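You operate a simulated robot arm through the tools that you are given. There is no shell and no other tool. Be economical: measure what you need, move in short steps, check, and stop when the job is done.

The job below is to be done with a simulated robot arm. You get a single attempt, and the scene is never put back.

## Task
Fetch the green buoy from the top of the wide wooden bench and set it on the black wheel there. Then fetch the water bottle and stand it on the orange tile. Then put the teal barrel on top of the white crane. Do these in the order given. Set down upright: water bottle.

The check looks at the end state, three seconds after you hand in, the way a careful person would. Anything else that was tipped, shoved, dropped, spilled or broken makes it a failure.

## Robot
A 7-joint arm with a two-finger gripper, fixed in place. Base frame: the origin is at the foot of the arm, x ahead of it, y to its left, z up; the work surface is at about z = 0. Units: cm, rad, N and s.
With the tool pointing down near the work surface it reaches from about 26 to 60 cm from the base axis. Its first joint turns from -2.496 to 2.496 rad. Payload 1.08 kg.
The TCP is the grasp point between the finger pads, 1.6 cm short of the fingertips. In the tool frame z runs along the fingers and y along their closing line. Largest opening 8.8 cm; the body of the gripper starts 5.8 cm behind the TCP.
Orientation is that of the tool frame in the base frame, as a unit quaternion [w, x, y, z]. With the fingers straight down and closing along the base's y, the tool's x points along the base's -x, its y along +y and its z along -z.

## Interface
- The arm moves only by the tool play_rows. Its argument "increments" is a list of rows, each a list of 3 entries, a list of its own where there are three numbers: the shift along the base's x, y, z in cm, then the turn, a rotation vector about the base's x, y, z in rad, then the opening in per cent of the stroke, from 0 (shut) to 100 (fully open). In form: [[[tx, ty, tz], [wx, wy, wz], gripper], ...]. A call has 1 to 20 rows; each row shifts and turns the commanded pose from where the row before left it. Rows are played at 5 a second. More than 5 cm and 0.15 rad between two rows, or a gripper value outside its range, and nothing of the call is played. A pose out of reach is approached as far as the arm can. The call stops where the force on the tool passes 40 N (or 10 N more than at its start, if that is more) or the arm is blocked; 0.2 s more then pass. Each finger halts on what it meets, pressing with about 20 N; the grip force reading is that of the motor and also rises with nothing between the fingers. The clock runs only during rows and for 0.2 s after the last one: add rows that do not move to give the fingers time. The reply holds the time, the measured pose of the TCP, the force on the tool along the base axes, the opening and the grip force, in the units named above and with some noise, with the torque about the TCP (base axes, N m) and any sound that the robot's microphone picked up.
- Cameras (640 x 400 px; columns grow to the right, rows downward): "scene" is fixed at [3.69, -50.29, 74.13]; the picture's right is [0.68, -0.73, 0.00], its down [-0.69, -0.64, -0.34] and it looks along [0.25, 0.23, -0.94] (base axes); focal length 323 px, centre (320, 200). "wrist" rides on the gripper at [8.2, -0.8, -9.2] in the tool frame; the picture's right is [0.10, 0.99, 0.00], its down [-0.70, 0.07, -0.71] and it looks along [-0.71, 0.07, 0.70] (tool axes); focal length 256 px, centre (320, 200). There is no depth. A picture from a camera that has moved, and an enlarged one, comes with that camera's place and axes in the base frame and with its lens. The place of the scene camera against the robot may be out by one fixed shift of up to 1.8 cm in any direction.
- capture(camera): a new picture of that camera. It takes no simulated time.
- close_up(camera, box): a new picture of the part [left, top, right, bottom] of that camera's present view, enlarged. It takes no simulated time.
- hand_in(): hands the job in; it is judged then, once.

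Go step by step. Nothing tells you positions but the pictures and the camera data: compare them with the known pose of the tool, close in by small moves and look again before you grip or let go. The budget is 120 turns and 64 pictures, counting those below and the enlarged ones. Unless the task says otherwise, let go and move clear before handing in, and close with one line.

The tools are called after "Emit:" as a command line: name --argument value ..., lists and objects as JSON in quotes. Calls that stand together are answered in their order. play_rows: Moves the arm, as the interface text tells. Its arguments: {"type":"object","properties":{"increments":{"type":"array","items":{"type":"array"}}},"required":["increments"]} The other tools are called the same way: capture (camera) takes a picture; close_up (camera, box) takes an enlarged picture of a part of a camera's view; hand_in () hands the job in.

At the start:

```text
clock: 0.0
tcp_pos: [27.15, -29.17, 34.21]
orientation: [0.0, 0.0, 1.0, 0.0]
ft_force: [0.1, -0.8, 0.3]
ft_torque: [-0.02, 0.02, 0.03]
gripper_width: 8.79
gripper_force: 0.1
```

scene: 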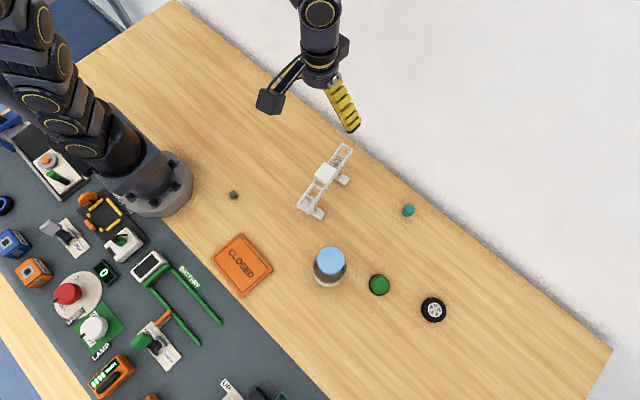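
wrist: 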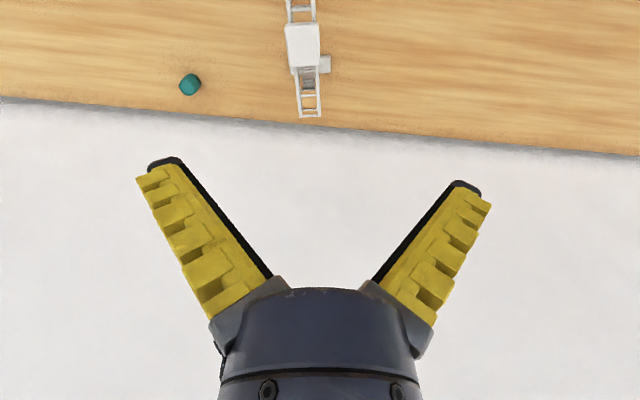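

I see the buoy, wheel, bottle, barrel, crane and tile on the wood. The wheel seems to be about 70 cm out, so I'll look closer before moving.

Emit:
close_up --camera "scene" --box '[280, 230, 480, 355]'

Emit:
close_up --camera "scene" --box '[270, 120, 430, 220]'

Emit:
close_up --camera "scene" --box '[200, 180, 360, 300]'

```text
3.20 times, centred on (380, 292) of scene
camera zoom: at [3.69, -50.29, 74.13], right [0.68, -0.73, 0.0], down [-0.69, -0.64, -0.34], along [0.25, 0.23, -0.94], focal length 1034 px, centre (128, -96)
```

zoom: 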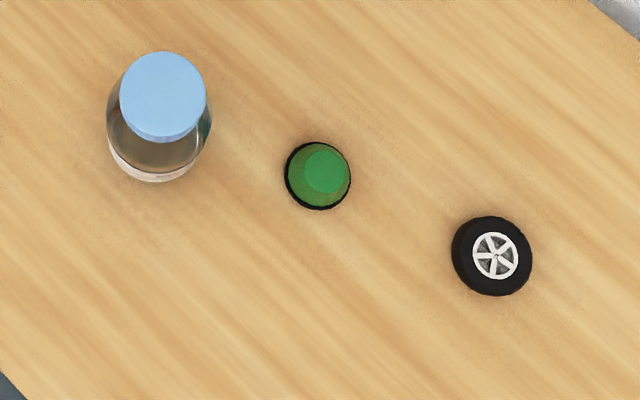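

```text
4.00 times, centred on (350, 170) of scene
camera zoom: at [3.69, -50.29, 74.13], right [0.68, -0.73, 0.0], down [-0.69, -0.64, -0.34], along [0.25, 0.23, -0.94], focal length 1293 px, centre (200, 320)
```

zoom: 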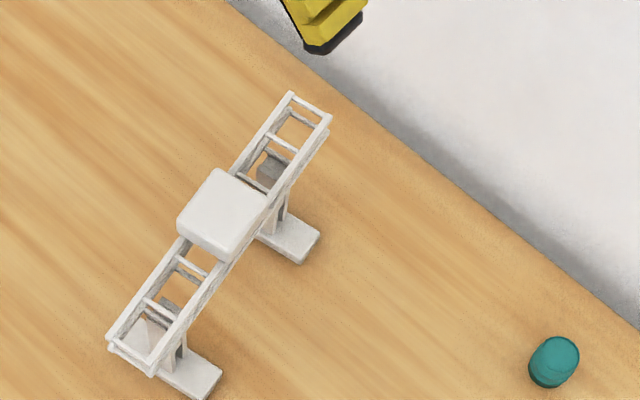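

```text
3.33 times, centred on (280, 240) of scene
camera zoom: at [3.69, -50.29, 74.13], right [0.68, -0.73, 0.0], down [-0.69, -0.64, -0.34], along [0.25, 0.23, -0.94], focal length 1078 px, centre (453, 67)
```

zoom: 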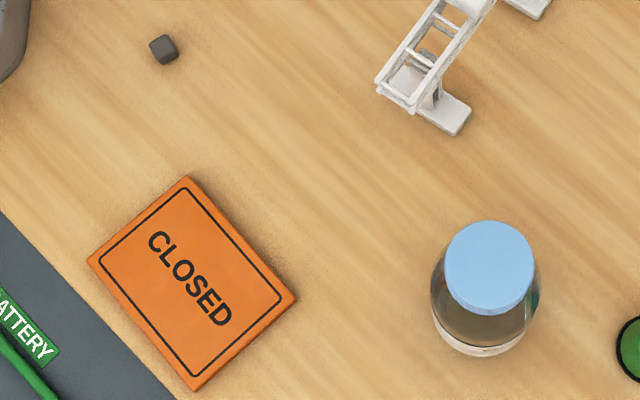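

The buoy is at about (17.5,-55.5) and the wheel at about (21.5,-67). I'll turn the tool radially and look with the wrist camera from a safe height.

Emit:
play_rows --increments '[[[-1.265, -1.653, -0.42], [0, 0, -0.1264], 100], [[-1.265, -1.653, -0.42], [0, 0, -0.1264], 100], [[-1.265, -1.653, -0.42], [0, 0, -0.1264], 100], [[-1.265, -1.653, -0.42], [0, 0, -0.1264], 100], [[-1.265, -1.653, -0.42], [0, 0, -0.1264], 100], [[-1.265, -1.653, -0.42], [0, 0, -0.1264], 100], [[-1.265, -1.653, -0.42], [0, 0, -0.1264], 100], [[-1.265, -1.653, -0.42], [0, 0, -0.1264], 100], [[-1.265, -1.653, -0.42], [0, 0, -0.1264], 100], [[-1.265, -1.653, -0.42], [0, 0, -0.1264], 100], [[0, 0, 0], [0, 0, 0], 100], [[0, 0, 0], [0, 0, 0], 100]]'

Emit:
capture --camera "wrist"

Emit:
capture --camera "scene"

```text
clock: 2.6
tcp_pos: [14.33, -45.59, 30.14]
orientation: [-0.001, 0.59, 0.807, 0.0]
ft_force: [-0.1, 0.1, -0.3]
ft_torque: [0.0, 0.0, -0.01]
gripper_width: 8.79
gripper_force: 0.0
```

```text
58 pictures are left
camera wrist: at [11.05, -37.92, 39.25], right [0.92, 0.4, 0.0], down [0.28, -0.65, 0.71], along [0.28, -0.65, -0.7], focal length 256 px, centre (320, 200)
```

wrist: 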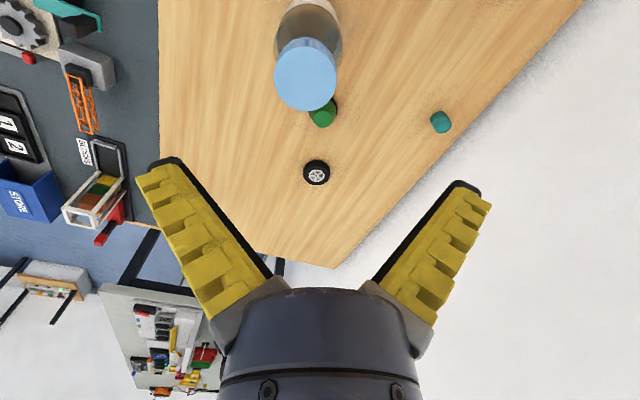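

```text
57 pictures are left
```

scene: 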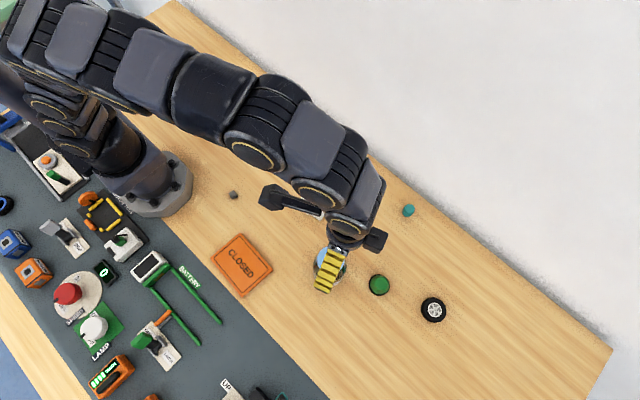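

Wrist camera agrees with the scene camera to within about 1.5 cm. Next I'll test, well above everything, how much tilt is needed to reach the wheel.

Emit:
play_rows --increments '[[[0.9, -2.7, 0], [-0.1143, -0.0365, 0], 100], [[0.9, -2.7, 0], [-0.1143, -0.0365, 0], 100], [[0.9, -2.7, -1], [-0.1143, -0.0365, 0], 100], [[0.9, -2.7, -2], [-0.1143, -0.0365, 0], 100], [[0.9, -2.7, -2], [-0.1143, -0.0365, 0], 100], [[0.9, -2.7, -2], [0, 0, 0], 100], [[0.9, -2.7, -2], [0, 0, 0], 100], [[0.9, -2.3, -2], [0, 0, 0], 100], [[0, 0, 0], [0, 0, 0], 100], [[0, 0, 0], [0, 0, 0], 100]]'

Emit:
capture --camera "wrist"

Emit:
capture --camera "scene"

```text
clock: 4.8
tcp_pos: [21.57, -66.87, 18.82]
orientation: [0.239, 0.563, 0.771, -0.174]
ft_force: [0.3, -0.2, 0.5]
ft_torque: [0.03, 0.02, 0.04]
gripper_width: 8.79
gripper_force: 0.0
```

```text
56 pictures are left
camera wrist: at [17.02, -55.55, 21.74], right [0.92, 0.38, -0.06], down [0.12, -0.15, 0.98], along [0.37, -0.91, -0.18], focal length 256 px, centre (320, 200)
```

wrist: 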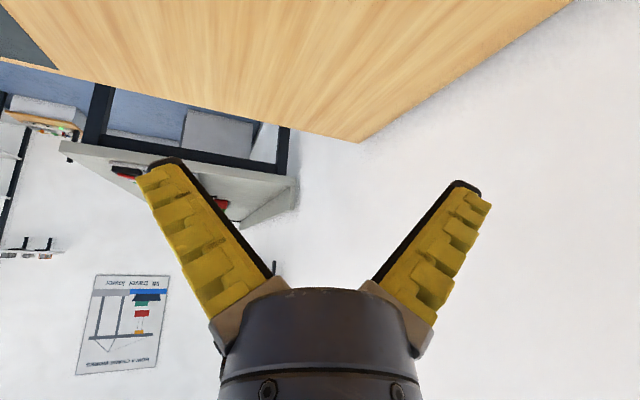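

```text
55 pictures are left
```

scene: 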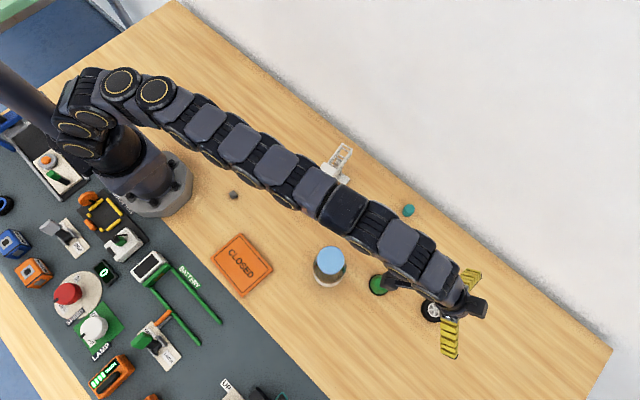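

The arm reaches over the wheel with a 0.6 rad tilt. I'd like the wrist camera on the upper side of the tilted tool, since it would then look down and stay clear, so I'll try spinning the tool about its own axis.

Emit:
play_rows --increments '[[[0, 0, 0.5], [-0.026, 0.08, 0.123], 100], [[0, 0, 0.5], [-0.026, 0.08, 0.123], 100], [[0, 0, 0.5], [-0.026, 0.08, 0.123], 100], [[0, 0, 0.5], [-0.026, 0.08, 0.123], 100], [[0, 0, 0.5], [-0.026, 0.08, 0.123], 100], [[0, 0, 0.5], [-0.026, 0.08, 0.123], 100], [[0, 0, 0.5], [-0.026, 0.08, 0.123], 100], [[0, 0, 0.5], [-0.026, 0.08, 0.123], 100], [[0, 0, 0], [0, 0, 0], 100], [[0, 0, 0], [0, 0, 0], 100]]'

```text
clock: 7.0
tcp_pos: [21.7, -66.78, 23.25]
orientation: [0.101, 0.033, 0.954, -0.279]
ft_force: [1.0, 0.4, 0.3]
ft_torque: [-0.01, -0.01, 0.0]
gripper_width: 8.8
gripper_force: 0.1
```

The spin works so far; continuing it to a half turn.

Emit:
play_rows --increments '[[[0, 0, 0], [-0.0245, 0.0752, 0.1155], 100], [[0, 0, 0], [-0.0245, 0.0752, 0.1155], 100], [[0, 0, 0], [-0.0245, 0.0752, 0.1155], 100], [[0, 0, 0], [-0.0245, 0.0752, 0.1155], 100], [[0, 0, 0], [-0.0245, 0.0752, 0.1155], 100], [[0, 0, 0], [-0.0245, 0.0752, 0.1155], 100], [[0, 0, 0], [-0.0245, 0.0752, 0.1155], 100], [[0, 0, 0], [-0.0245, 0.0752, 0.1155], 100], [[0, 0, 0], [-0.0245, 0.0752, 0.1155], 100], [[0, 0, 0], [-0.0245, 0.0752, 0.1155], 100], [[0, 0, 0], [-0.0245, 0.0752, 0.1155], 100], [[0, 0, 0], [-0.0245, 0.0752, 0.1155], 100], [[0, 0, 0], [-0.0245, 0.0752, 0.1155], 100], [[0, 0, 0], [-0.0245, 0.0752, 0.1155], 100], [[0, 0, 0], [0, 0, 0], 100], [[0, 0, 0], [0, 0, 0], 100]]'

Emit:
capture --camera "wrist"

Emit:
capture --camera "scene"

```text
clock: 10.4
tcp_pos: [21.66, -66.71, 23.1]
orientation: [0.174, 0.775, -0.558, 0.24]
ft_force: [0.2, 0.6, -0.6]
ft_torque: [0.0, 0.0, 0.01]
gripper_width: 8.8
gripper_force: 0.1
```

```text
54 pictures are left
camera wrist: at [22.85, -67.95, 35.28], right [-0.92, -0.39, 0.06], down [-0.38, 0.91, 0.19], along [-0.13, 0.15, -0.98], focal length 256 px, centre (320, 200)
```

wrist: 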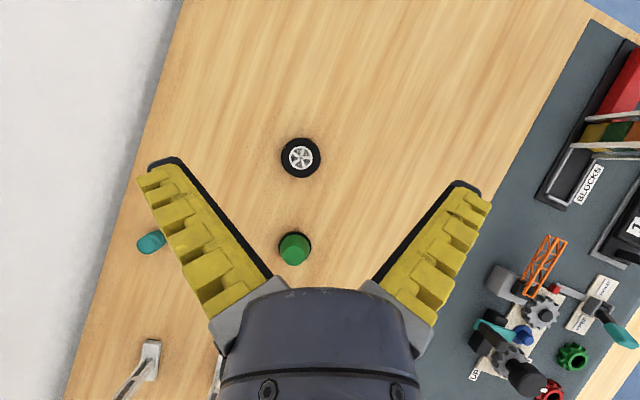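

```text
53 pictures are left
```

scene: 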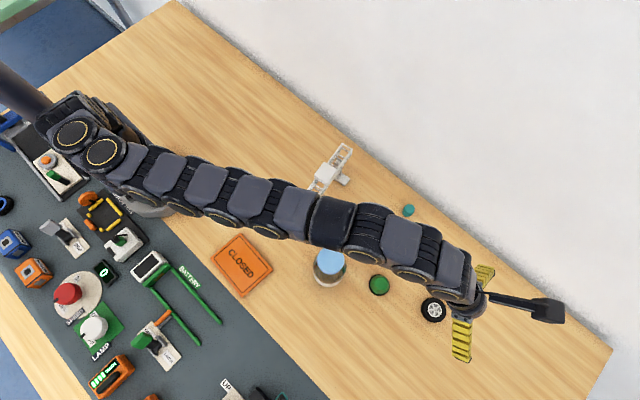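

The camera now looks straight down: wheel at about (23.0,-66.8), buoy at about (19.1,-55.0). The bottle stands inward of the buoy, so I'll swing the lean direction sideways, away from the bottle, and hover over the buoy.

Emit:
play_rows --increments '[[[0.5, 0.5, 0], [0, 0, -0.1375], 100], [[0.5, 0.5, 0], [0, 0, -0.1375], 100], [[0.5, 0.5, 0], [0, 0, -0.1375], 100], [[0.5, 1.0, 0], [0, 0, -0.1375], 85], [[-0.5, 2.2, 0], [0, 0, -0.1375], 75], [[-1, 2.2, 0], [0, 0, -0.1375], 75], [[-1, 2.2, 0], [0, 0, -0.1375], 75], [[-1, 2.2, 0], [0, 0, -0.1375], 75], [[-1, 0.4, -2], [0, 0, 0], 75], [[0, 0, -2], [0, 0, 0], 75], [[0, 0, -2], [0, 0, 0], 75], [[0, 0, 0], [0, 0, 0], 75], [[0, 0, 0], [0, 0, 0], 75]]'

Emit:
capture --camera "wrist"

Emit:
capture --camera "scene"

```text
clock: 13.2
tcp_pos: [19.22, -55.23, 16.98]
orientation: [-0.274, -0.367, 0.882, -0.113]
ft_force: [0.2, -0.3, -0.6]
ft_torque: [-0.03, -0.01, 0.0]
gripper_width: 6.95
gripper_force: 2.2
```

```text
52 pictures are left
camera wrist: at [18.65, -56.81, 29.2], right [-0.77, 0.64, 0.06], down [0.64, 0.75, 0.19], along [0.08, 0.18, -0.98], focal length 256 px, centre (320, 200)
```

wrist: 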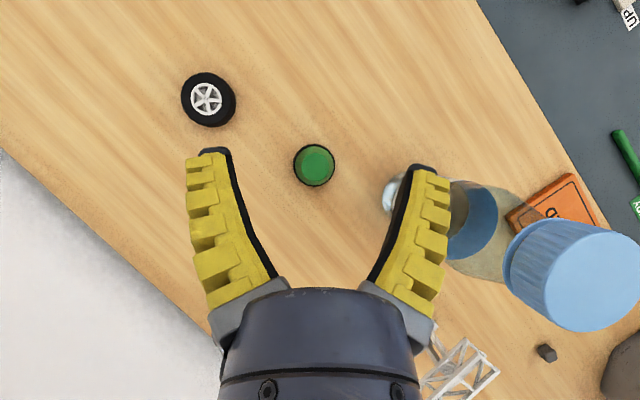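

```text
51 pictures are left
```

scene: 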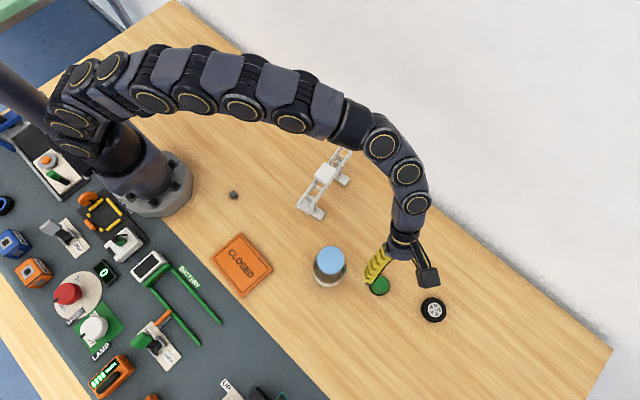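

The buoy sits directly below the tool, with the bottle safely to the side. I'll centre and descend partway, then look.

Emit:
play_rows --increments '[[[-0.22, 0.26, -2], [0, 0, 0], 75], [[0, 0, -3], [0, 0, 0], 75], [[0, 0, -3], [0, 0, 0], 75], [[0, 0, -1], [0, 0, 0], 75], [[0, 0, 0], [0, 0, 0], 75], [[0, 0, 0], [0, 0, 0], 75]]'

Emit:
capture --camera "wrist"

Emit:
close_up --camera "scene" --box '[310, 230, 450, 330]'

```text
clock: 14.6
tcp_pos: [18.98, -54.91, 8.13]
orientation: [-0.273, -0.367, 0.882, -0.113]
ft_force: [1.0, 0.0, -0.4]
ft_torque: [-0.02, 0.02, 0.04]
gripper_width: 6.93
gripper_force: 2.6
```

```text
50 pictures are left
camera wrist: at [18.42, -56.5, 20.25], right [-0.77, 0.64, 0.06], down [0.64, 0.75, 0.19], along [0.08, 0.18, -0.98], focal length 256 px, centre (320, 200)
```

wrist: 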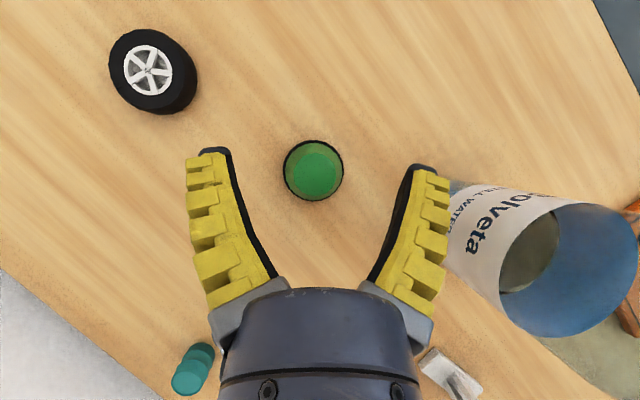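

```text
4.00 times, centred on (380, 280) of scene
camera zoom: at [3.69, -50.29, 74.13], right [0.68, -0.73, 0.0], down [-0.69, -0.64, -0.34], along [0.25, 0.23, -0.94], focal length 1293 px, centre (80, -120)
```

zoom: 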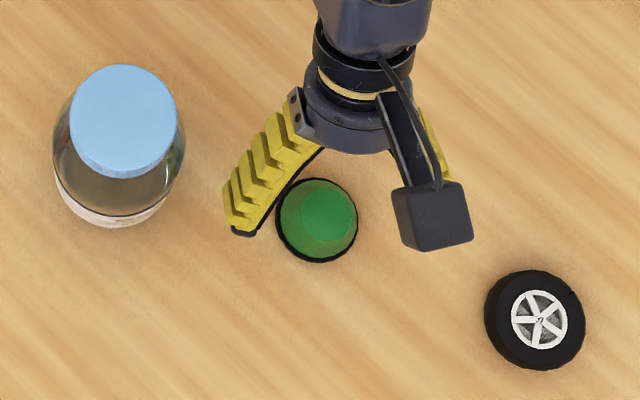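

Centred. I'll descend to grasp height and close.

Emit:
play_rows --increments '[[[0.03, 0.03, -3], [0, 0, 0], 75], [[0, 0, -2], [0, 0, 0], 75], [[0, 0, -0.65], [0, 0, 0], 75], [[0, 0, 0], [0, 0, 0], 75], [[0, 0, 0], [0, 0, 0], 75]]'

Emit:
capture --camera "wrist"

```text
clock: 15.8
tcp_pos: [18.95, -54.7, 2.4]
orientation: [-0.273, -0.367, 0.882, -0.114]
ft_force: [0.3, -0.2, 0.1]
ft_torque: [0.01, 0.02, 0.01]
gripper_width: 6.95
gripper_force: 2.5
```

```text
48 pictures are left
camera wrist: at [18.33, -56.43, 14.55], right [-0.77, 0.64, 0.06], down [0.64, 0.75, 0.19], along [0.08, 0.18, -0.98], focal length 256 px, centre (320, 200)
```

wrist: 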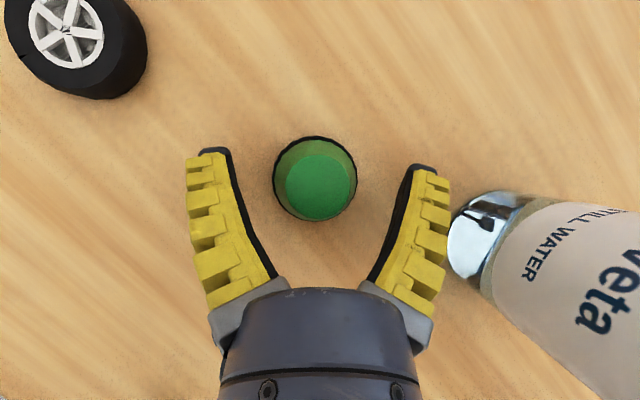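

The fingers straddle the buoy evenly. Closing slightly lower.

Emit:
play_rows --increments '[[[0, -0.1, -0.15], [0, 0, 0], 75], [[0, 0, 0], [0, 0, 0], 60], [[0, 0, 0], [0, 0, 0], 50], [[0, 0, 0], [0, 0, 0], 40], [[0, 0, 0], [0, 0, 0], 30], [[0, 0, 0], [0, 0, 0], 30], [[0, 0, 0], [0, 0, 0], 30]]'

Emit:
capture --camera "wrist"

```text
clock: 17.4
tcp_pos: [19.2, -54.9, 2.36]
orientation: [-0.273, -0.368, 0.882, -0.114]
ft_force: [1.9, 2.5, 7.3]
ft_torque: [0.03, 0.07, -0.02]
gripper_width: 3.46
gripper_force: 19.8
```

```text
47 pictures are left
camera wrist: at [18.43, -56.55, 14.47], right [-0.77, 0.64, 0.06], down [0.64, 0.75, 0.19], along [0.08, 0.18, -0.98], focal length 256 px, centre (320, 200)
```

wrist: 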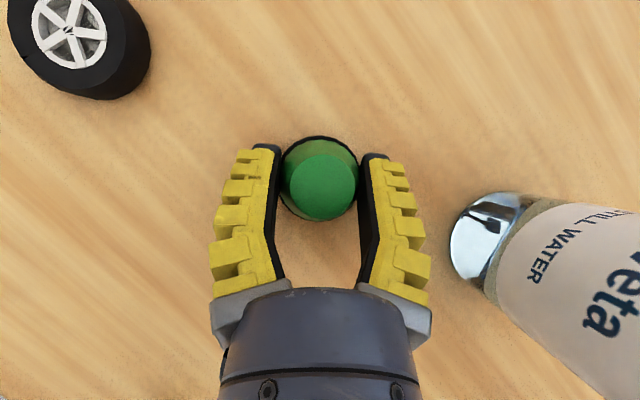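

Grip made at 3.46 cm. Lifting slightly to check that it holds.

Emit:
play_rows --increments '[[[0, 0, 0.5], [0, 0, 0], 30], [[0, 0, 0.5], [0, 0, 0], 30], [[0, 0, 1], [0, 0, 0], 30], [[0, 0, 0], [0, 0, 0], 30]]'

Emit:
capture --camera "wrist"

Emit:
close_up --camera "scene" --box '[310, 230, 450, 330]'

```text
clock: 18.4
tcp_pos: [19.1, -55.0, 4.35]
orientation: [-0.273, -0.368, 0.882, -0.113]
ft_force: [0.4, 0.6, -0.7]
ft_torque: [0.01, -0.03, -0.02]
gripper_width: 3.24
gripper_force: 19.7
```

```text
46 pictures are left
camera wrist: at [18.43, -56.57, 16.41], right [-0.77, 0.64, 0.06], down [0.64, 0.75, 0.19], along [0.08, 0.18, -0.98], focal length 256 px, centre (320, 200)
```

wrist: 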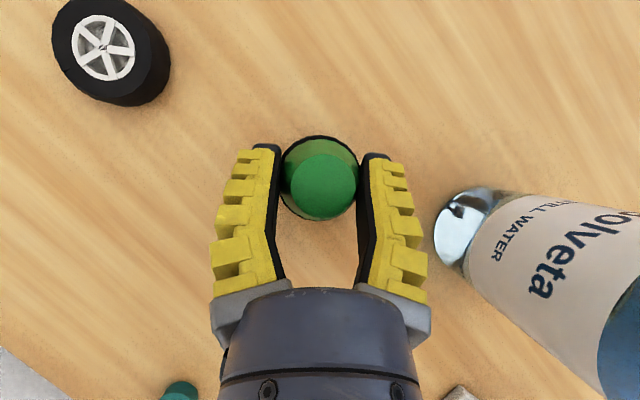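

```text
4.00 times, centred on (380, 280) of scene
camera zoom: at [3.69, -50.29, 74.13], right [0.68, -0.73, 0.0], down [-0.69, -0.64, -0.34], along [0.25, 0.23, -0.94], focal length 1293 px, centre (80, -120)
```

zoom: 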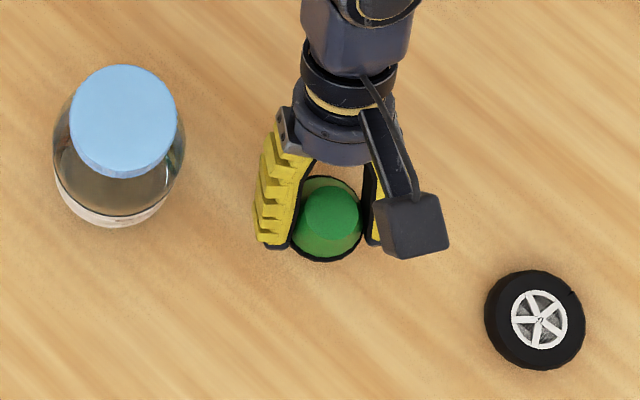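

The buoy is held firmly. I'll raise it, swing back to the radial lean and carry it over the wheel.

Emit:
play_rows --increments '[[[0, 0, 3], [0, 0, 0], 30], [[0, 0, 4], [0, 0, 0], 30], [[1, -3, 2], [0, 0, 0], 30], [[1, -3, 0], [0, 0, 0.1375], 30], [[1, -3, 0], [0, 0, 0.1375], 30], [[0.9, -2.75, 0], [0, 0, 0.1375], 30], [[0, 0, 0], [0, 0, 0.1375], 30], [[0, 0, 0], [0, 0, 0.1375], 30], [[0, 0, 0], [0, 0, 0.1375], 30], [[0, 0, 0], [0, 0, 0.1375], 30], [[0, 0, 0], [0, 0, 0.1375], 30], [[0, 0, 0], [0, 0, 0], 30], [[0, 0, 0], [0, 0, 0], 30]]'

Emit:
capture --camera "wrist"

Emit:
capture --camera "scene"

```text
clock: 21.2
tcp_pos: [22.6, -65.27, 13.11]
orientation: [0.174, 0.774, -0.559, 0.239]
ft_force: [-0.7, 0.1, -0.9]
ft_torque: [0.01, 0.03, 0.0]
gripper_width: 3.19
gripper_force: 19.7
out of reach, approached as far as the arm can: row 6
```

```text
44 pictures are left
camera wrist: at [23.87, -66.24, 25.31], right [-0.92, -0.39, 0.06], down [-0.38, 0.91, 0.19], along [-0.13, 0.15, -0.98], focal length 256 px, centre (320, 200)
```

wrist: 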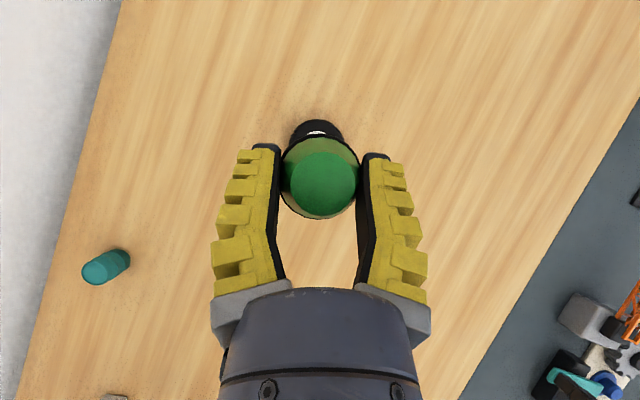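

```text
43 pictures are left
```

scene: 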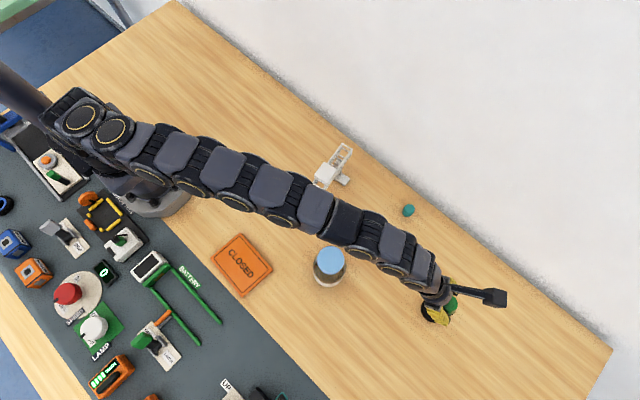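

Nearly over the wheel. Moving the last bit outward and down to check reach.

Emit:
play_rows --increments '[[[0.15, -0.74, -1], [0, 0, 0], 30], [[0.15, -0.74, -2], [0, 0, 0], 30], [[0, 0, -1.5], [0, 0, 0], 30], [[0, 0, 0], [0, 0, 0], 30], [[0, 0, 0], [0, 0, 0], 30]]'

Emit:
capture --camera "wrist"

Emit:
close_up --camera "scene" --box '[380, 260, 500, 345]'

```text
clock: 22.4
tcp_pos: [22.88, -66.49, 8.67]
orientation: [0.173, 0.775, -0.559, 0.239]
ft_force: [0.2, 0.1, 0.1]
ft_torque: [0.01, -0.02, 0.02]
gripper_width: 3.18
gripper_force: 20.0
```

```text
42 pictures are left
camera wrist: at [24.17, -67.64, 20.81], right [-0.92, -0.39, 0.06], down [-0.38, 0.91, 0.19], along [-0.13, 0.15, -0.98], focal length 256 px, centre (320, 200)
```

wrist: 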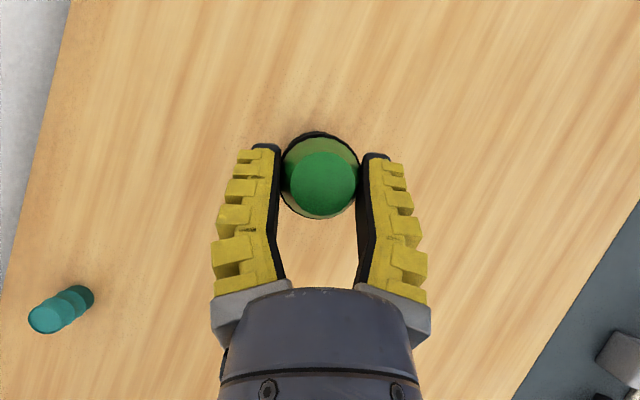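

```text
4.71 times, centred on (440, 302) of scene
camera zoom: at [3.69, -50.29, 74.13], right [0.68, -0.73, 0.0], down [-0.69, -0.64, -0.34], along [0.25, 0.23, -0.94], focal length 1521 px, centre (-245, -282)
```

zoom: 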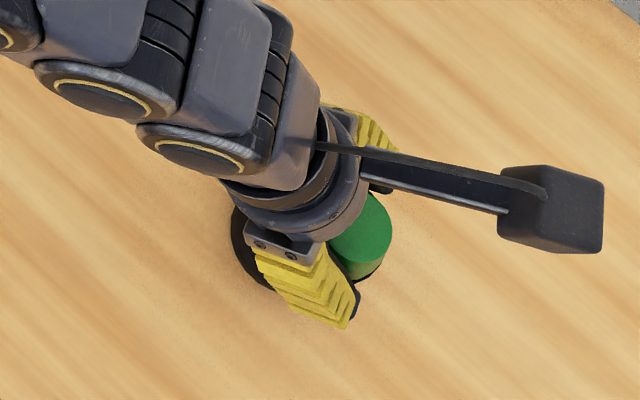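

Alignment looks good; I'll nudge outward 0.25 cm and lower gently.

Emit:
play_rows --increments '[[[0.05, -0.25, -1], [0, 0, 0], 30], [[0, 0, -1], [0, 0, 0], 30], [[0, 0, -0.7], [0, 0, 0], 30], [[0, 0, 0], [0, 0, 0], 30], [[0, 0, 0], [0, 0, 0], 30]]'

Emit:
capture --camera "wrist"

Emit:
close_up --camera "scene" --box '[380, 260, 500, 345]'

```text
clock: 23.6
tcp_pos: [23.05, -66.85, 6.05]
orientation: [0.174, 0.775, -0.559, 0.24]
ft_force: [-0.6, -0.4, 0.4]
ft_torque: [-0.03, -0.02, 0.01]
gripper_width: 3.18
gripper_force: 20.2
```

```text
40 pictures are left
camera wrist: at [24.27, -68.02, 18.16], right [-0.92, -0.39, 0.06], down [-0.38, 0.91, 0.19], along [-0.13, 0.15, -0.98], focal length 256 px, centre (320, 200)
```

wrist: 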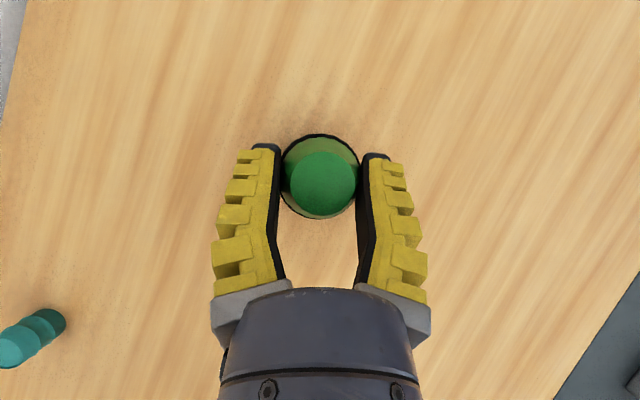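

```text
4.71 times, centred on (440, 302) of scene
camera zoom: at [3.69, -50.29, 74.13], right [0.68, -0.73, 0.0], down [-0.69, -0.64, -0.34], along [0.25, 0.23, -0.94], focal length 1521 px, centre (-245, -282)
```

zoom: 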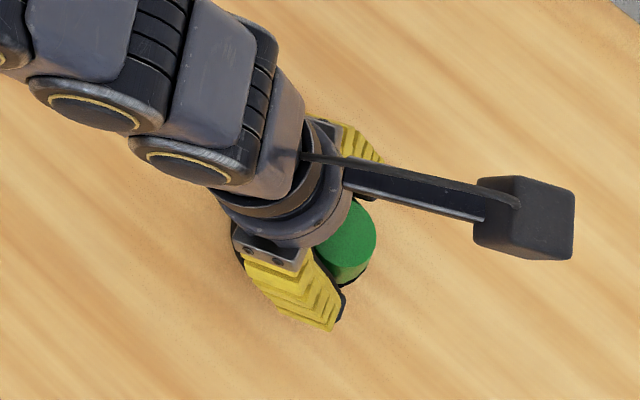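

Concentric within a couple of millimetres. Lowering in small steps and watching the force.

Emit:
play_rows --increments '[[[0, 0, -0.5], [0, 0, 0], 30], [[0, 0, -0.4], [0, 0, 0], 30], [[0, 0, -0.3], [0, 0, 0], 30], [[0, 0, 0], [0, 0, 0], 30]]'

```text
clock: 24.6
tcp_pos: [23.03, -66.92, 4.78]
orientation: [0.174, 0.775, -0.559, 0.239]
ft_force: [-0.3, 0.0, -2.0]
ft_torque: [-0.01, 0.01, -0.01]
gripper_width: 3.17
gripper_force: 20.2
```

Emit:
play_rows --increments '[[[0, 0, -0.15], [0, 0, 0], 30], [[0, 0, -0.15], [0, 0, 0], 30], [[0, 0, 0], [0, 0, 0], 30]]'

Emit:
capture --camera "wrist"

Emit:
close_up --camera "scene" --box '[400, 270, 480, 330]'

```text
clock: 25.4
tcp_pos: [23.12, -66.87, 4.43]
orientation: [0.173, 0.775, -0.559, 0.238]
ft_force: [-0.8, 0.0, -0.9]
ft_torque: [-0.02, 0.0, 0.04]
gripper_width: 3.16
gripper_force: 19.8
```

```text
38 pictures are left
camera wrist: at [24.29, -67.99, 16.51], right [-0.92, -0.39, 0.06], down [-0.38, 0.91, 0.19], along [-0.13, 0.15, -0.98], focal length 256 px, centre (320, 200)
```

wrist: 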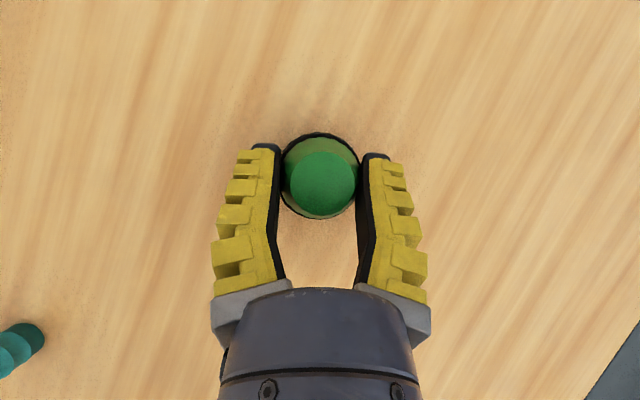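

```text
6.67 times, centred on (440, 300) of scene
camera zoom: at [3.69, -50.29, 74.13], right [0.68, -0.73, 0.0], down [-0.69, -0.64, -0.34], along [0.25, 0.23, -0.94], focal length 2155 px, centre (-480, -467)
```

zoom: 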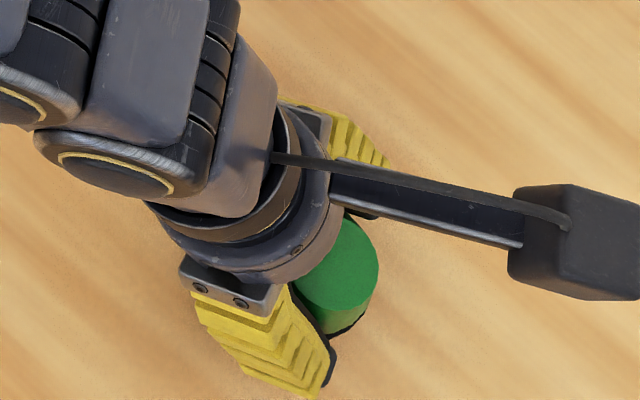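

No contact yet; continuing down.

Emit:
play_rows --increments '[[[0, 0, -0.15], [0, 0, 0], 30], [[0, 0, -0.15], [0, 0, 0], 30], [[0, 0, 0], [0, 0, 0], 30]]'

```text
clock: 26.2
tcp_pos: [23.06, -66.88, 4.3]
orientation: [0.174, 0.774, -0.559, 0.24]
ft_force: [2.0, -0.1, 0.5]
ft_torque: [-0.01, -0.06, -0.01]
gripper_width: 3.18
gripper_force: 20.1
```

Emit:
play_rows --increments '[[[0, 0, -0.15], [0, 0, 0], 30], [[0, 0, 0], [0, 0, 0], 30]]'

```text
clock: 26.8
tcp_pos: [23.04, -66.97, 4.19]
orientation: [0.174, 0.775, -0.558, 0.241]
ft_force: [0.6, 1.3, 9.0]
ft_torque: [0.01, 0.01, -0.03]
gripper_width: 3.28
gripper_force: 19.9
```

Contact: about 9 N up. I'll relieve it slightly and open gradually.

Emit:
play_rows --increments '[[[0, 0, 0.1], [0, 0, 0], 32], [[0, 0, 0], [0, 0, 0], 40], [[0, 0, 0], [0, 0, 0], 48], [[0, 0, 0], [0, 0, 0], 60], [[0, 0, 0], [0, 0, 0], 75], [[0, 0, 0], [0, 0, 0], 75]]'

Emit:
capture --camera "wrist"

```text
clock: 28.2
tcp_pos: [22.93, -66.94, 3.93]
orientation: [0.173, 0.775, -0.559, 0.239]
ft_force: [0.0, 0.6, -0.2]
ft_torque: [-0.03, 0.0, -0.01]
gripper_width: 6.92
gripper_force: 2.3
```

```text
36 pictures are left
camera wrist: at [24.22, -67.99, 16.22], right [-0.92, -0.39, 0.06], down [-0.38, 0.91, 0.19], along [-0.13, 0.15, -0.98], focal length 256 px, centre (320, 200)
```

wrist: 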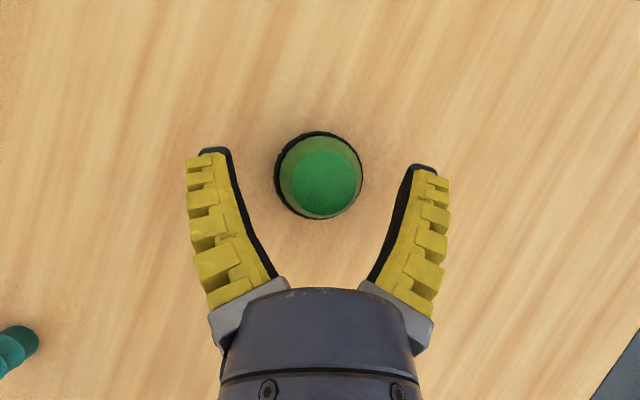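

The buoy sits centred on the wheel. I'll rise straight up, then move inward while straightening the tool, to look at the bottle.

Emit:
play_rows --increments '[[[0, 0, 1], [0, 0, 0], 75], [[0, 0, 2], [0, 0, 0], 75], [[0, 0, 3], [0, 0, 0], 75], [[0, 0, 4], [0, 0, 0], 75], [[0, 0, 4], [0, 0, 0], 75], [[0, 0, 4], [0, 0, 0], 75], [[0, 1, 3], [0, 0, 0], 75], [[-1, 3, 3], [0, 0, 0], 75], [[-1, 3, 3], [0.114, 0.0375, 0], 75], [[-1, 3, 3], [0.114, 0.0375, 0], 90], [[-1.5, 3, 0], [0.114, 0.0375, 0], 100], [[-1.5, 3, 0], [0.114, 0.0375, 0], 100], [[-1.5, 3, 0], [0.114, 0.0375, 0], 100], [[0, 0, 0], [0, 0, 0], 100], [[0, 0, 0], [0, 0, 0], 100]]'

Emit:
capture --camera "wrist"

Emit:
capture --camera "scene"

```text
clock: 31.4
tcp_pos: [15.49, -47.91, 33.82]
orientation: [0.0, 0.811, -0.585, -0.001]
ft_force: [-0.2, 0.1, 0.9]
ft_torque: [0.0, 0.0, -0.03]
gripper_width: 8.79
gripper_force: 0.0
```

```text
35 pictures are left
camera wrist: at [18.7, -55.26, 42.93], right [-0.91, -0.41, 0.0], down [-0.29, 0.64, 0.71], along [-0.29, 0.65, -0.7], focal length 256 px, centre (320, 200)
```

wrist: 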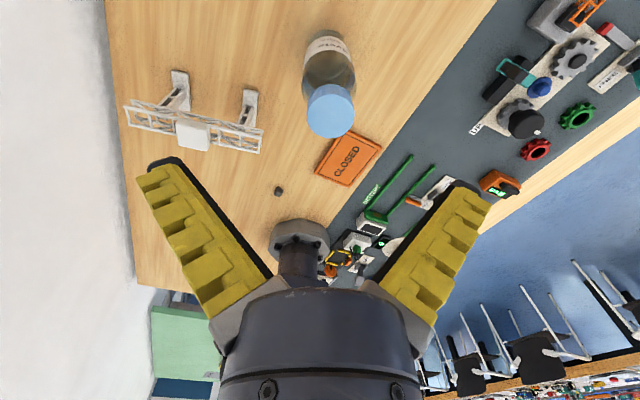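

```text
34 pictures are left
```

scene: 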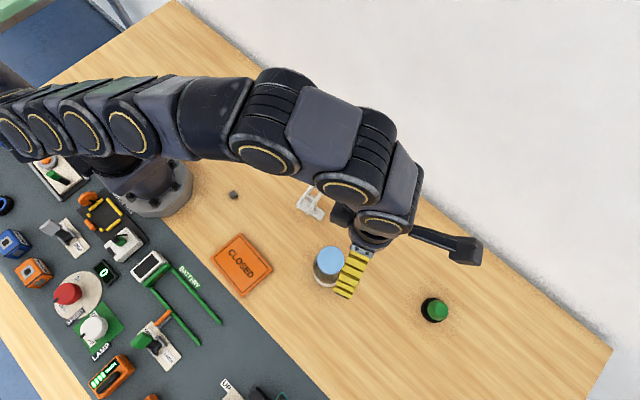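

The buoy stands on the wheel. Taking a closer look at the bottle and tile from here.

Emit:
close_up --camera "wrist" --box '[270, 20, 400, 195]'

```text
2.29 times, centred on (335, 108) of wrist
camera zoom: at [18.7, -55.26, 42.93], right [-0.91, -0.41, 0.0], down [-0.29, 0.64, 0.71], along [-0.29, 0.65, -0.7], focal length 585 px, centre (286, 411)
```

zoom: 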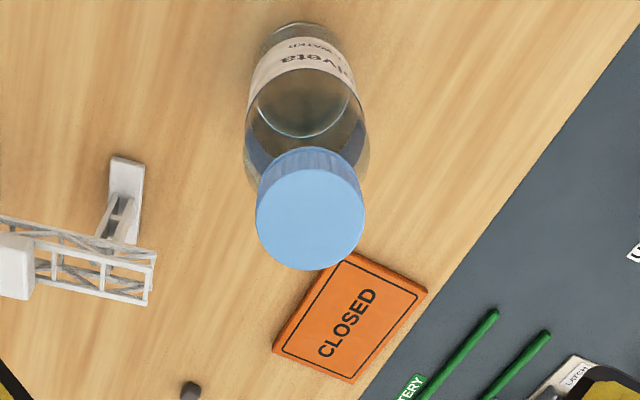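

The bottle's cap is about 4.7 cm across with its top near z = 20, around (13,-45). Moving over it for a check.

Emit:
play_rows --increments '[[[-0.9, 1.0, -3], [0, 0, 0], 85], [[-0.9, 1.0, -3], [0, 0, 0], 80], [[-0.7, 0.9, -2.8], [0, 0, 0], 80], [[0, 0, 0], [0, 0, 0], 80], [[0, 0, 0], [0, 0, 0], 80]]'

Emit:
capture --camera "wrist"

Emit:
close_up --camera "scene" --box '[280, 220, 400, 295]'

```text
clock: 32.6
tcp_pos: [13.59, -45.91, 26.94]
orientation: [-0.001, 0.81, -0.586, -0.001]
ft_force: [-0.2, -0.3, 0.1]
ft_torque: [-0.02, 0.0, 0.02]
gripper_width: 7.35
gripper_force: 2.6
out of reach, approached as far as the arm can: row 3
```

```text
32 pictures are left
camera wrist: at [16.87, -53.28, 36.11], right [-0.91, -0.41, 0.0], down [-0.29, 0.64, 0.71], along [-0.29, 0.65, -0.7], focal length 256 px, centre (320, 200)
```

wrist: 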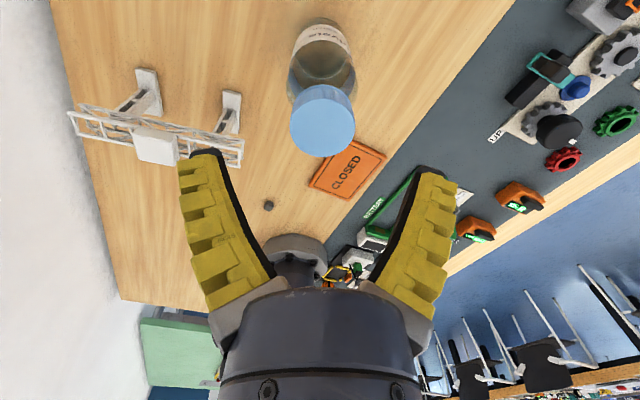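

```text
5.33 times, centred on (340, 258) of scene
camera zoom: at [3.69, -50.29, 74.13], right [0.68, -0.73, 0.0], down [-0.69, -0.64, -0.34], along [0.25, 0.23, -0.94], focal length 1724 px, centre (213, -107)
```

zoom: 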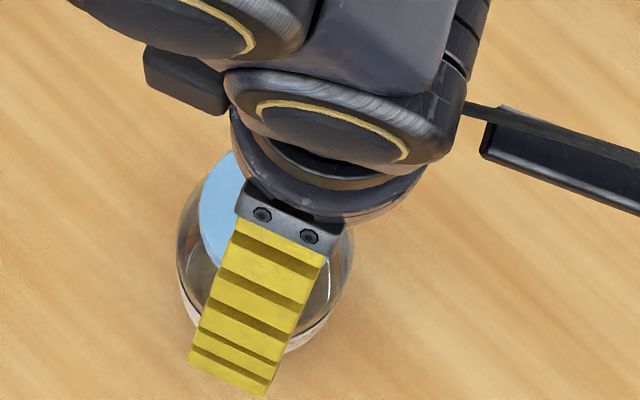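

The arm hit a joint limit with the tool spun this way. I'll go up a bit and unwind the wrist by a quarter turn.

Emit:
play_rows --increments '[[[0, 0, 2], [0, 0, 0], 80], [[0, 0, 1], [0, 0, -0.131], 80], [[0, 0, 0], [0, 0, -0.131], 80], [[0, 0, 0], [0, 0, -0.131], 80], [[0, 0, 0], [0, 0, -0.131], 80], [[0, 0, 0], [0, 0, -0.131], 80], [[0, 0, 0], [0, 0, -0.131], 80], [[0, 0, 0], [0, 0, -0.131], 80], [[0, 0, 0], [0, 0, -0.131], 80], [[0, 0, 0], [0, 0, -0.131], 80], [[0, 0, 0], [0, 0, -0.131], 80], [[0, 0, 0], [0, 0, -0.131], 80], [[0, 0, 0], [0, 0, -0.131], 80], [[0, 0, 0], [0, 0, 0], 80], [[0, 0, -2], [0, 0, 0], 80], [[0, 0, 0], [0, 0, 0], 80]]'

Emit:
capture --camera "wrist"

Emit:
capture --camera "scene"

```text
clock: 36.0
tcp_pos: [13.67, -45.78, 28.12]
orientation: [0.0, -0.159, 0.987, 0.0]
ft_force: [0.0, -1.2, 0.7]
ft_torque: [-0.02, -0.01, -0.03]
gripper_width: 7.36
gripper_force: 2.2
```

```text
30 pictures are left
camera wrist: at [5.97, -49.06, 37.29], right [-0.41, 0.91, 0.0], down [0.64, 0.29, 0.71], along [0.65, 0.29, -0.71], focal length 256 px, centre (320, 200)
```

wrist: 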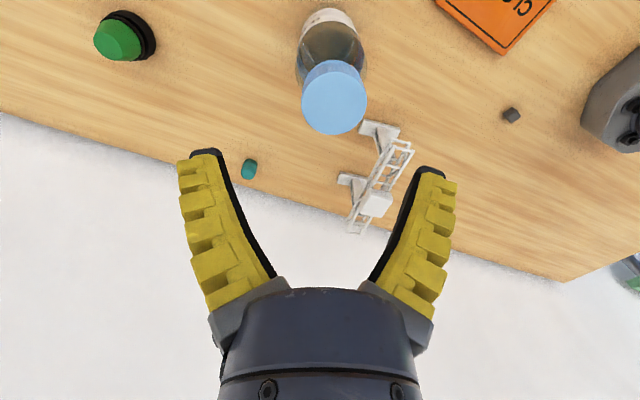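

```text
29 pictures are left
```

scene: 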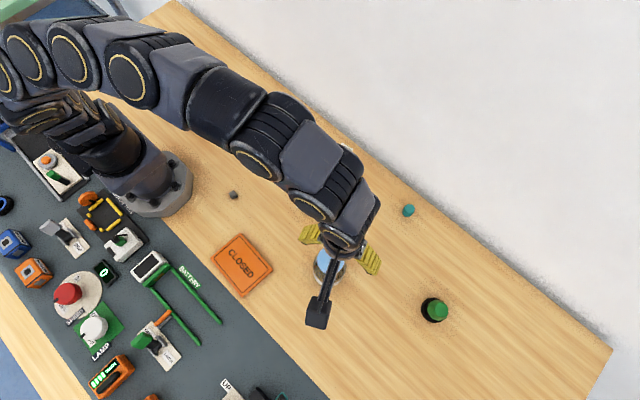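

From this side the cap centre is at about (12.85,-44.95), top near z = 20. Moving over it and down to just above the cap.

Emit:
play_rows --increments '[[[-0.8, 0.83, -2], [0, 0, 0], 80], [[0, 0, -2], [0, 0, 0], 80], [[0, 0, -1.5], [0, 0, 0], 80], [[0, 0, 0], [0, 0, 0], 80], [[0, 0, 0], [0, 0, 0], 80]]'

Emit:
capture --camera "wrist"

```text
clock: 37.2
tcp_pos: [12.76, -44.88, 22.65]
orientation: [0.0, -0.16, 0.987, -0.001]
ft_force: [0.3, -0.6, -0.1]
ft_torque: [-0.01, -0.02, 0.01]
gripper_width: 7.34
gripper_force: 1.7
```

```text
28 pictures are left
camera wrist: at [5.19, -48.25, 31.83], right [-0.41, 0.91, 0.0], down [0.64, 0.29, 0.71], along [0.65, 0.29, -0.7], focal length 256 px, centre (320, 200)
```

wrist: 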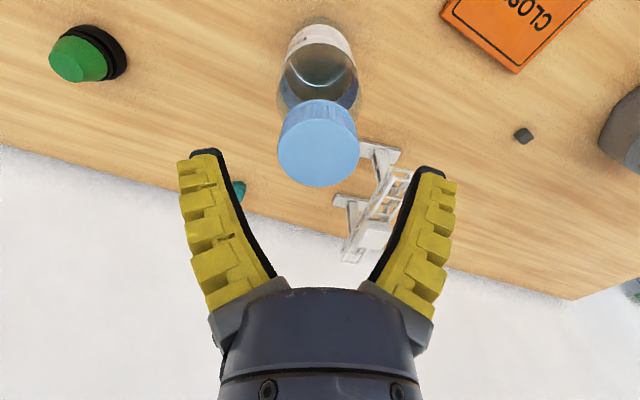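

Cap well centred. Descending around it.

Emit:
play_rows --increments '[[[0.05, -0.05, -1.5], [0, 0, 0], 80], [[0, 0, -1.2], [0, 0, 0], 80], [[0, 0, -1], [0, 0, 0], 80], [[0, 0, 0], [0, 0, 0], 80], [[0, 0, 0], [0, 0, 0], 80]]'

Emit:
capture --camera "wrist"

Emit:
close_up --camera "scene" --box '[280, 220, 400, 295]'

```text
clock: 38.4
tcp_pos: [12.76, -44.96, 19.03]
orientation: [0.0, -0.157, 0.988, 0.0]
ft_force: [0.1, 0.4, -0.7]
ft_torque: [0.0, -0.01, -0.04]
gripper_width: 7.34
gripper_force: 1.7
```

```text
27 pictures are left
camera wrist: at [5.15, -48.22, 28.12], right [-0.41, 0.91, 0.0], down [0.64, 0.29, 0.71], along [0.65, 0.29, -0.7], focal length 256 px, centre (320, 200)
```

wrist: 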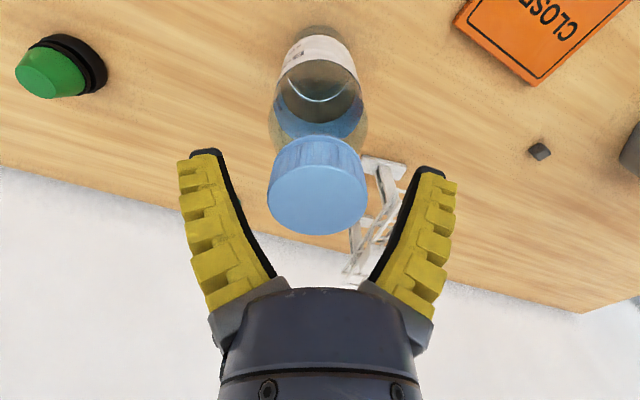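

```text
5.33 times, centred on (340, 258) of scene
camera zoom: at [3.69, -50.29, 74.13], right [0.68, -0.73, 0.0], down [-0.69, -0.64, -0.34], along [0.25, 0.23, -0.94], focal length 1724 px, centre (213, -107)
```

zoom: 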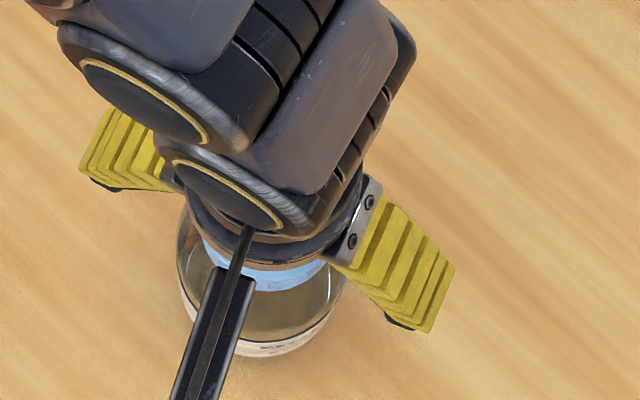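

Cap is centred between the fingers. Closing.

Emit:
play_rows --increments '[[[0.2, 0.05, -0.1], [0, 0, 0], 80], [[0, 0, 0], [0, 0, 0], 65], [[0, 0, 0], [0, 0, 0], 55], [[0, 0, 0], [0, 0, 0], 45], [[0, 0, 0], [0, 0, 0], 35], [[0, 0, 0], [0, 0, 0], 35]]'

```text
clock: 39.8
tcp_pos: [12.99, -44.97, 18.79]
orientation: [-0.001, -0.157, 0.988, 0.0]
ft_force: [-0.8, 0.0, -0.3]
ft_torque: [0.0, 0.05, 0.0]
gripper_width: 4.06
gripper_force: 19.8
```

Emit:
play_rows --increments '[[[0, 0, 0.5], [0, 0, 0], 35], [[0, 0, 1], [0, 0, 0], 35], [[0, 0, 1.5], [0, 0, 0], 35], [[0, 0, 0], [0, 0, 0], 35]]'

Emit:
capture --camera "wrist"

Emit:
capture --camera "scene"

```text
clock: 40.8
tcp_pos: [13.17, -45.13, 21.83]
orientation: [0.0, -0.159, 0.987, 0.001]
ft_force: [-0.3, 0.2, -2.1]
ft_torque: [0.0, -0.01, -0.01]
gripper_width: 4.07
gripper_force: 19.8
```

```text
25 pictures are left
camera wrist: at [5.43, -48.27, 30.98], right [-0.41, 0.91, 0.0], down [0.64, 0.29, 0.71], along [0.65, 0.29, -0.71], focal length 256 px, centre (320, 200)
```

wrist: 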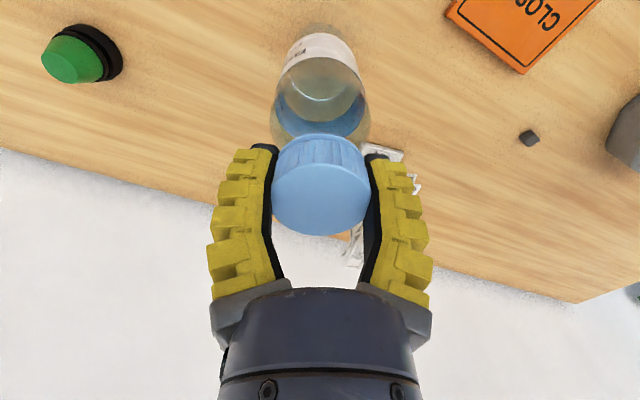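

```text
24 pictures are left
```

scene: 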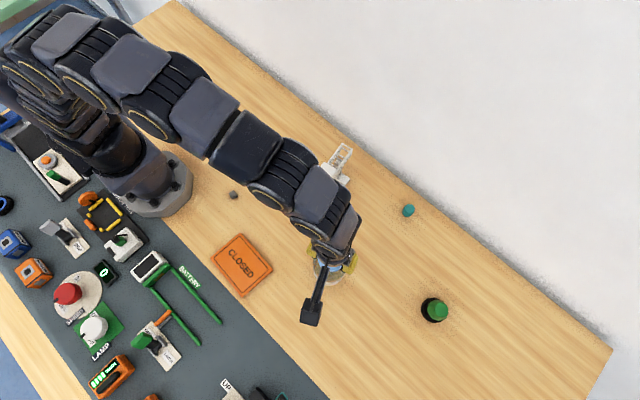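

The bottle is lifted securely. Carrying it toward the tile.

Emit:
play_rows --increments '[[[0, 0, 1.5], [0, 0, 0], 35], [[-1.6, 2, 0], [0, 0, 0], 35], [[-1.6, 2, 0], [0, 0, 0], 35], [[-1.6, 2, 0], [0, 0, 0], 35], [[-1.6, 2, 0], [0, 0, 0], 35], [[-1.6, 2, 0], [0, 0, 0], 35], [[-1.6, 2, 0], [0, 0, 0], 35], [[-1.6, 2, 0], [0, 0, 0], 35], [[0, 0, 0], [0, 0, 0], 35], [[0, 0, 0], [0, 0, 0], 35]]'

Emit:
capture --camera "wrist"

Emit:
capture --camera "scene"

```text
clock: 43.0
tcp_pos: [1.77, -30.81, 23.39]
orientation: [-0.001, -0.158, 0.987, 0.0]
ft_force: [0.8, 0.5, -2.8]
ft_torque: [0.02, -0.04, -0.03]
gripper_width: 4.05
gripper_force: 19.8
```

```text
23 pictures are left
camera wrist: at [-5.83, -34.15, 32.52], right [-0.41, 0.91, 0.0], down [0.64, 0.29, 0.71], along [0.65, 0.29, -0.7], focal length 256 px, centre (320, 200)
```

wrist: 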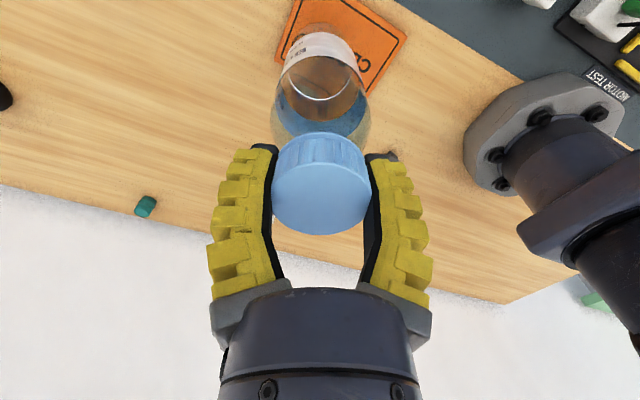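

```text
22 pictures are left
```

scene: 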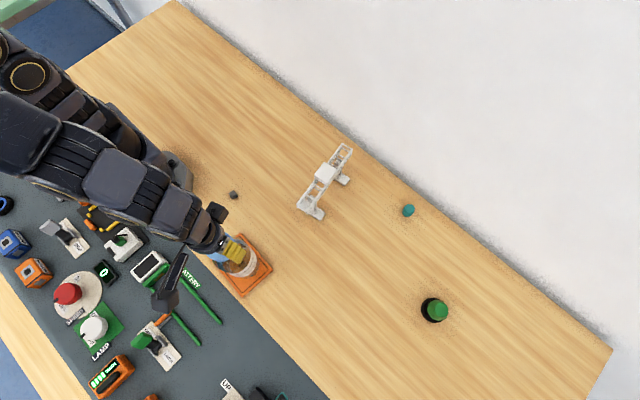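

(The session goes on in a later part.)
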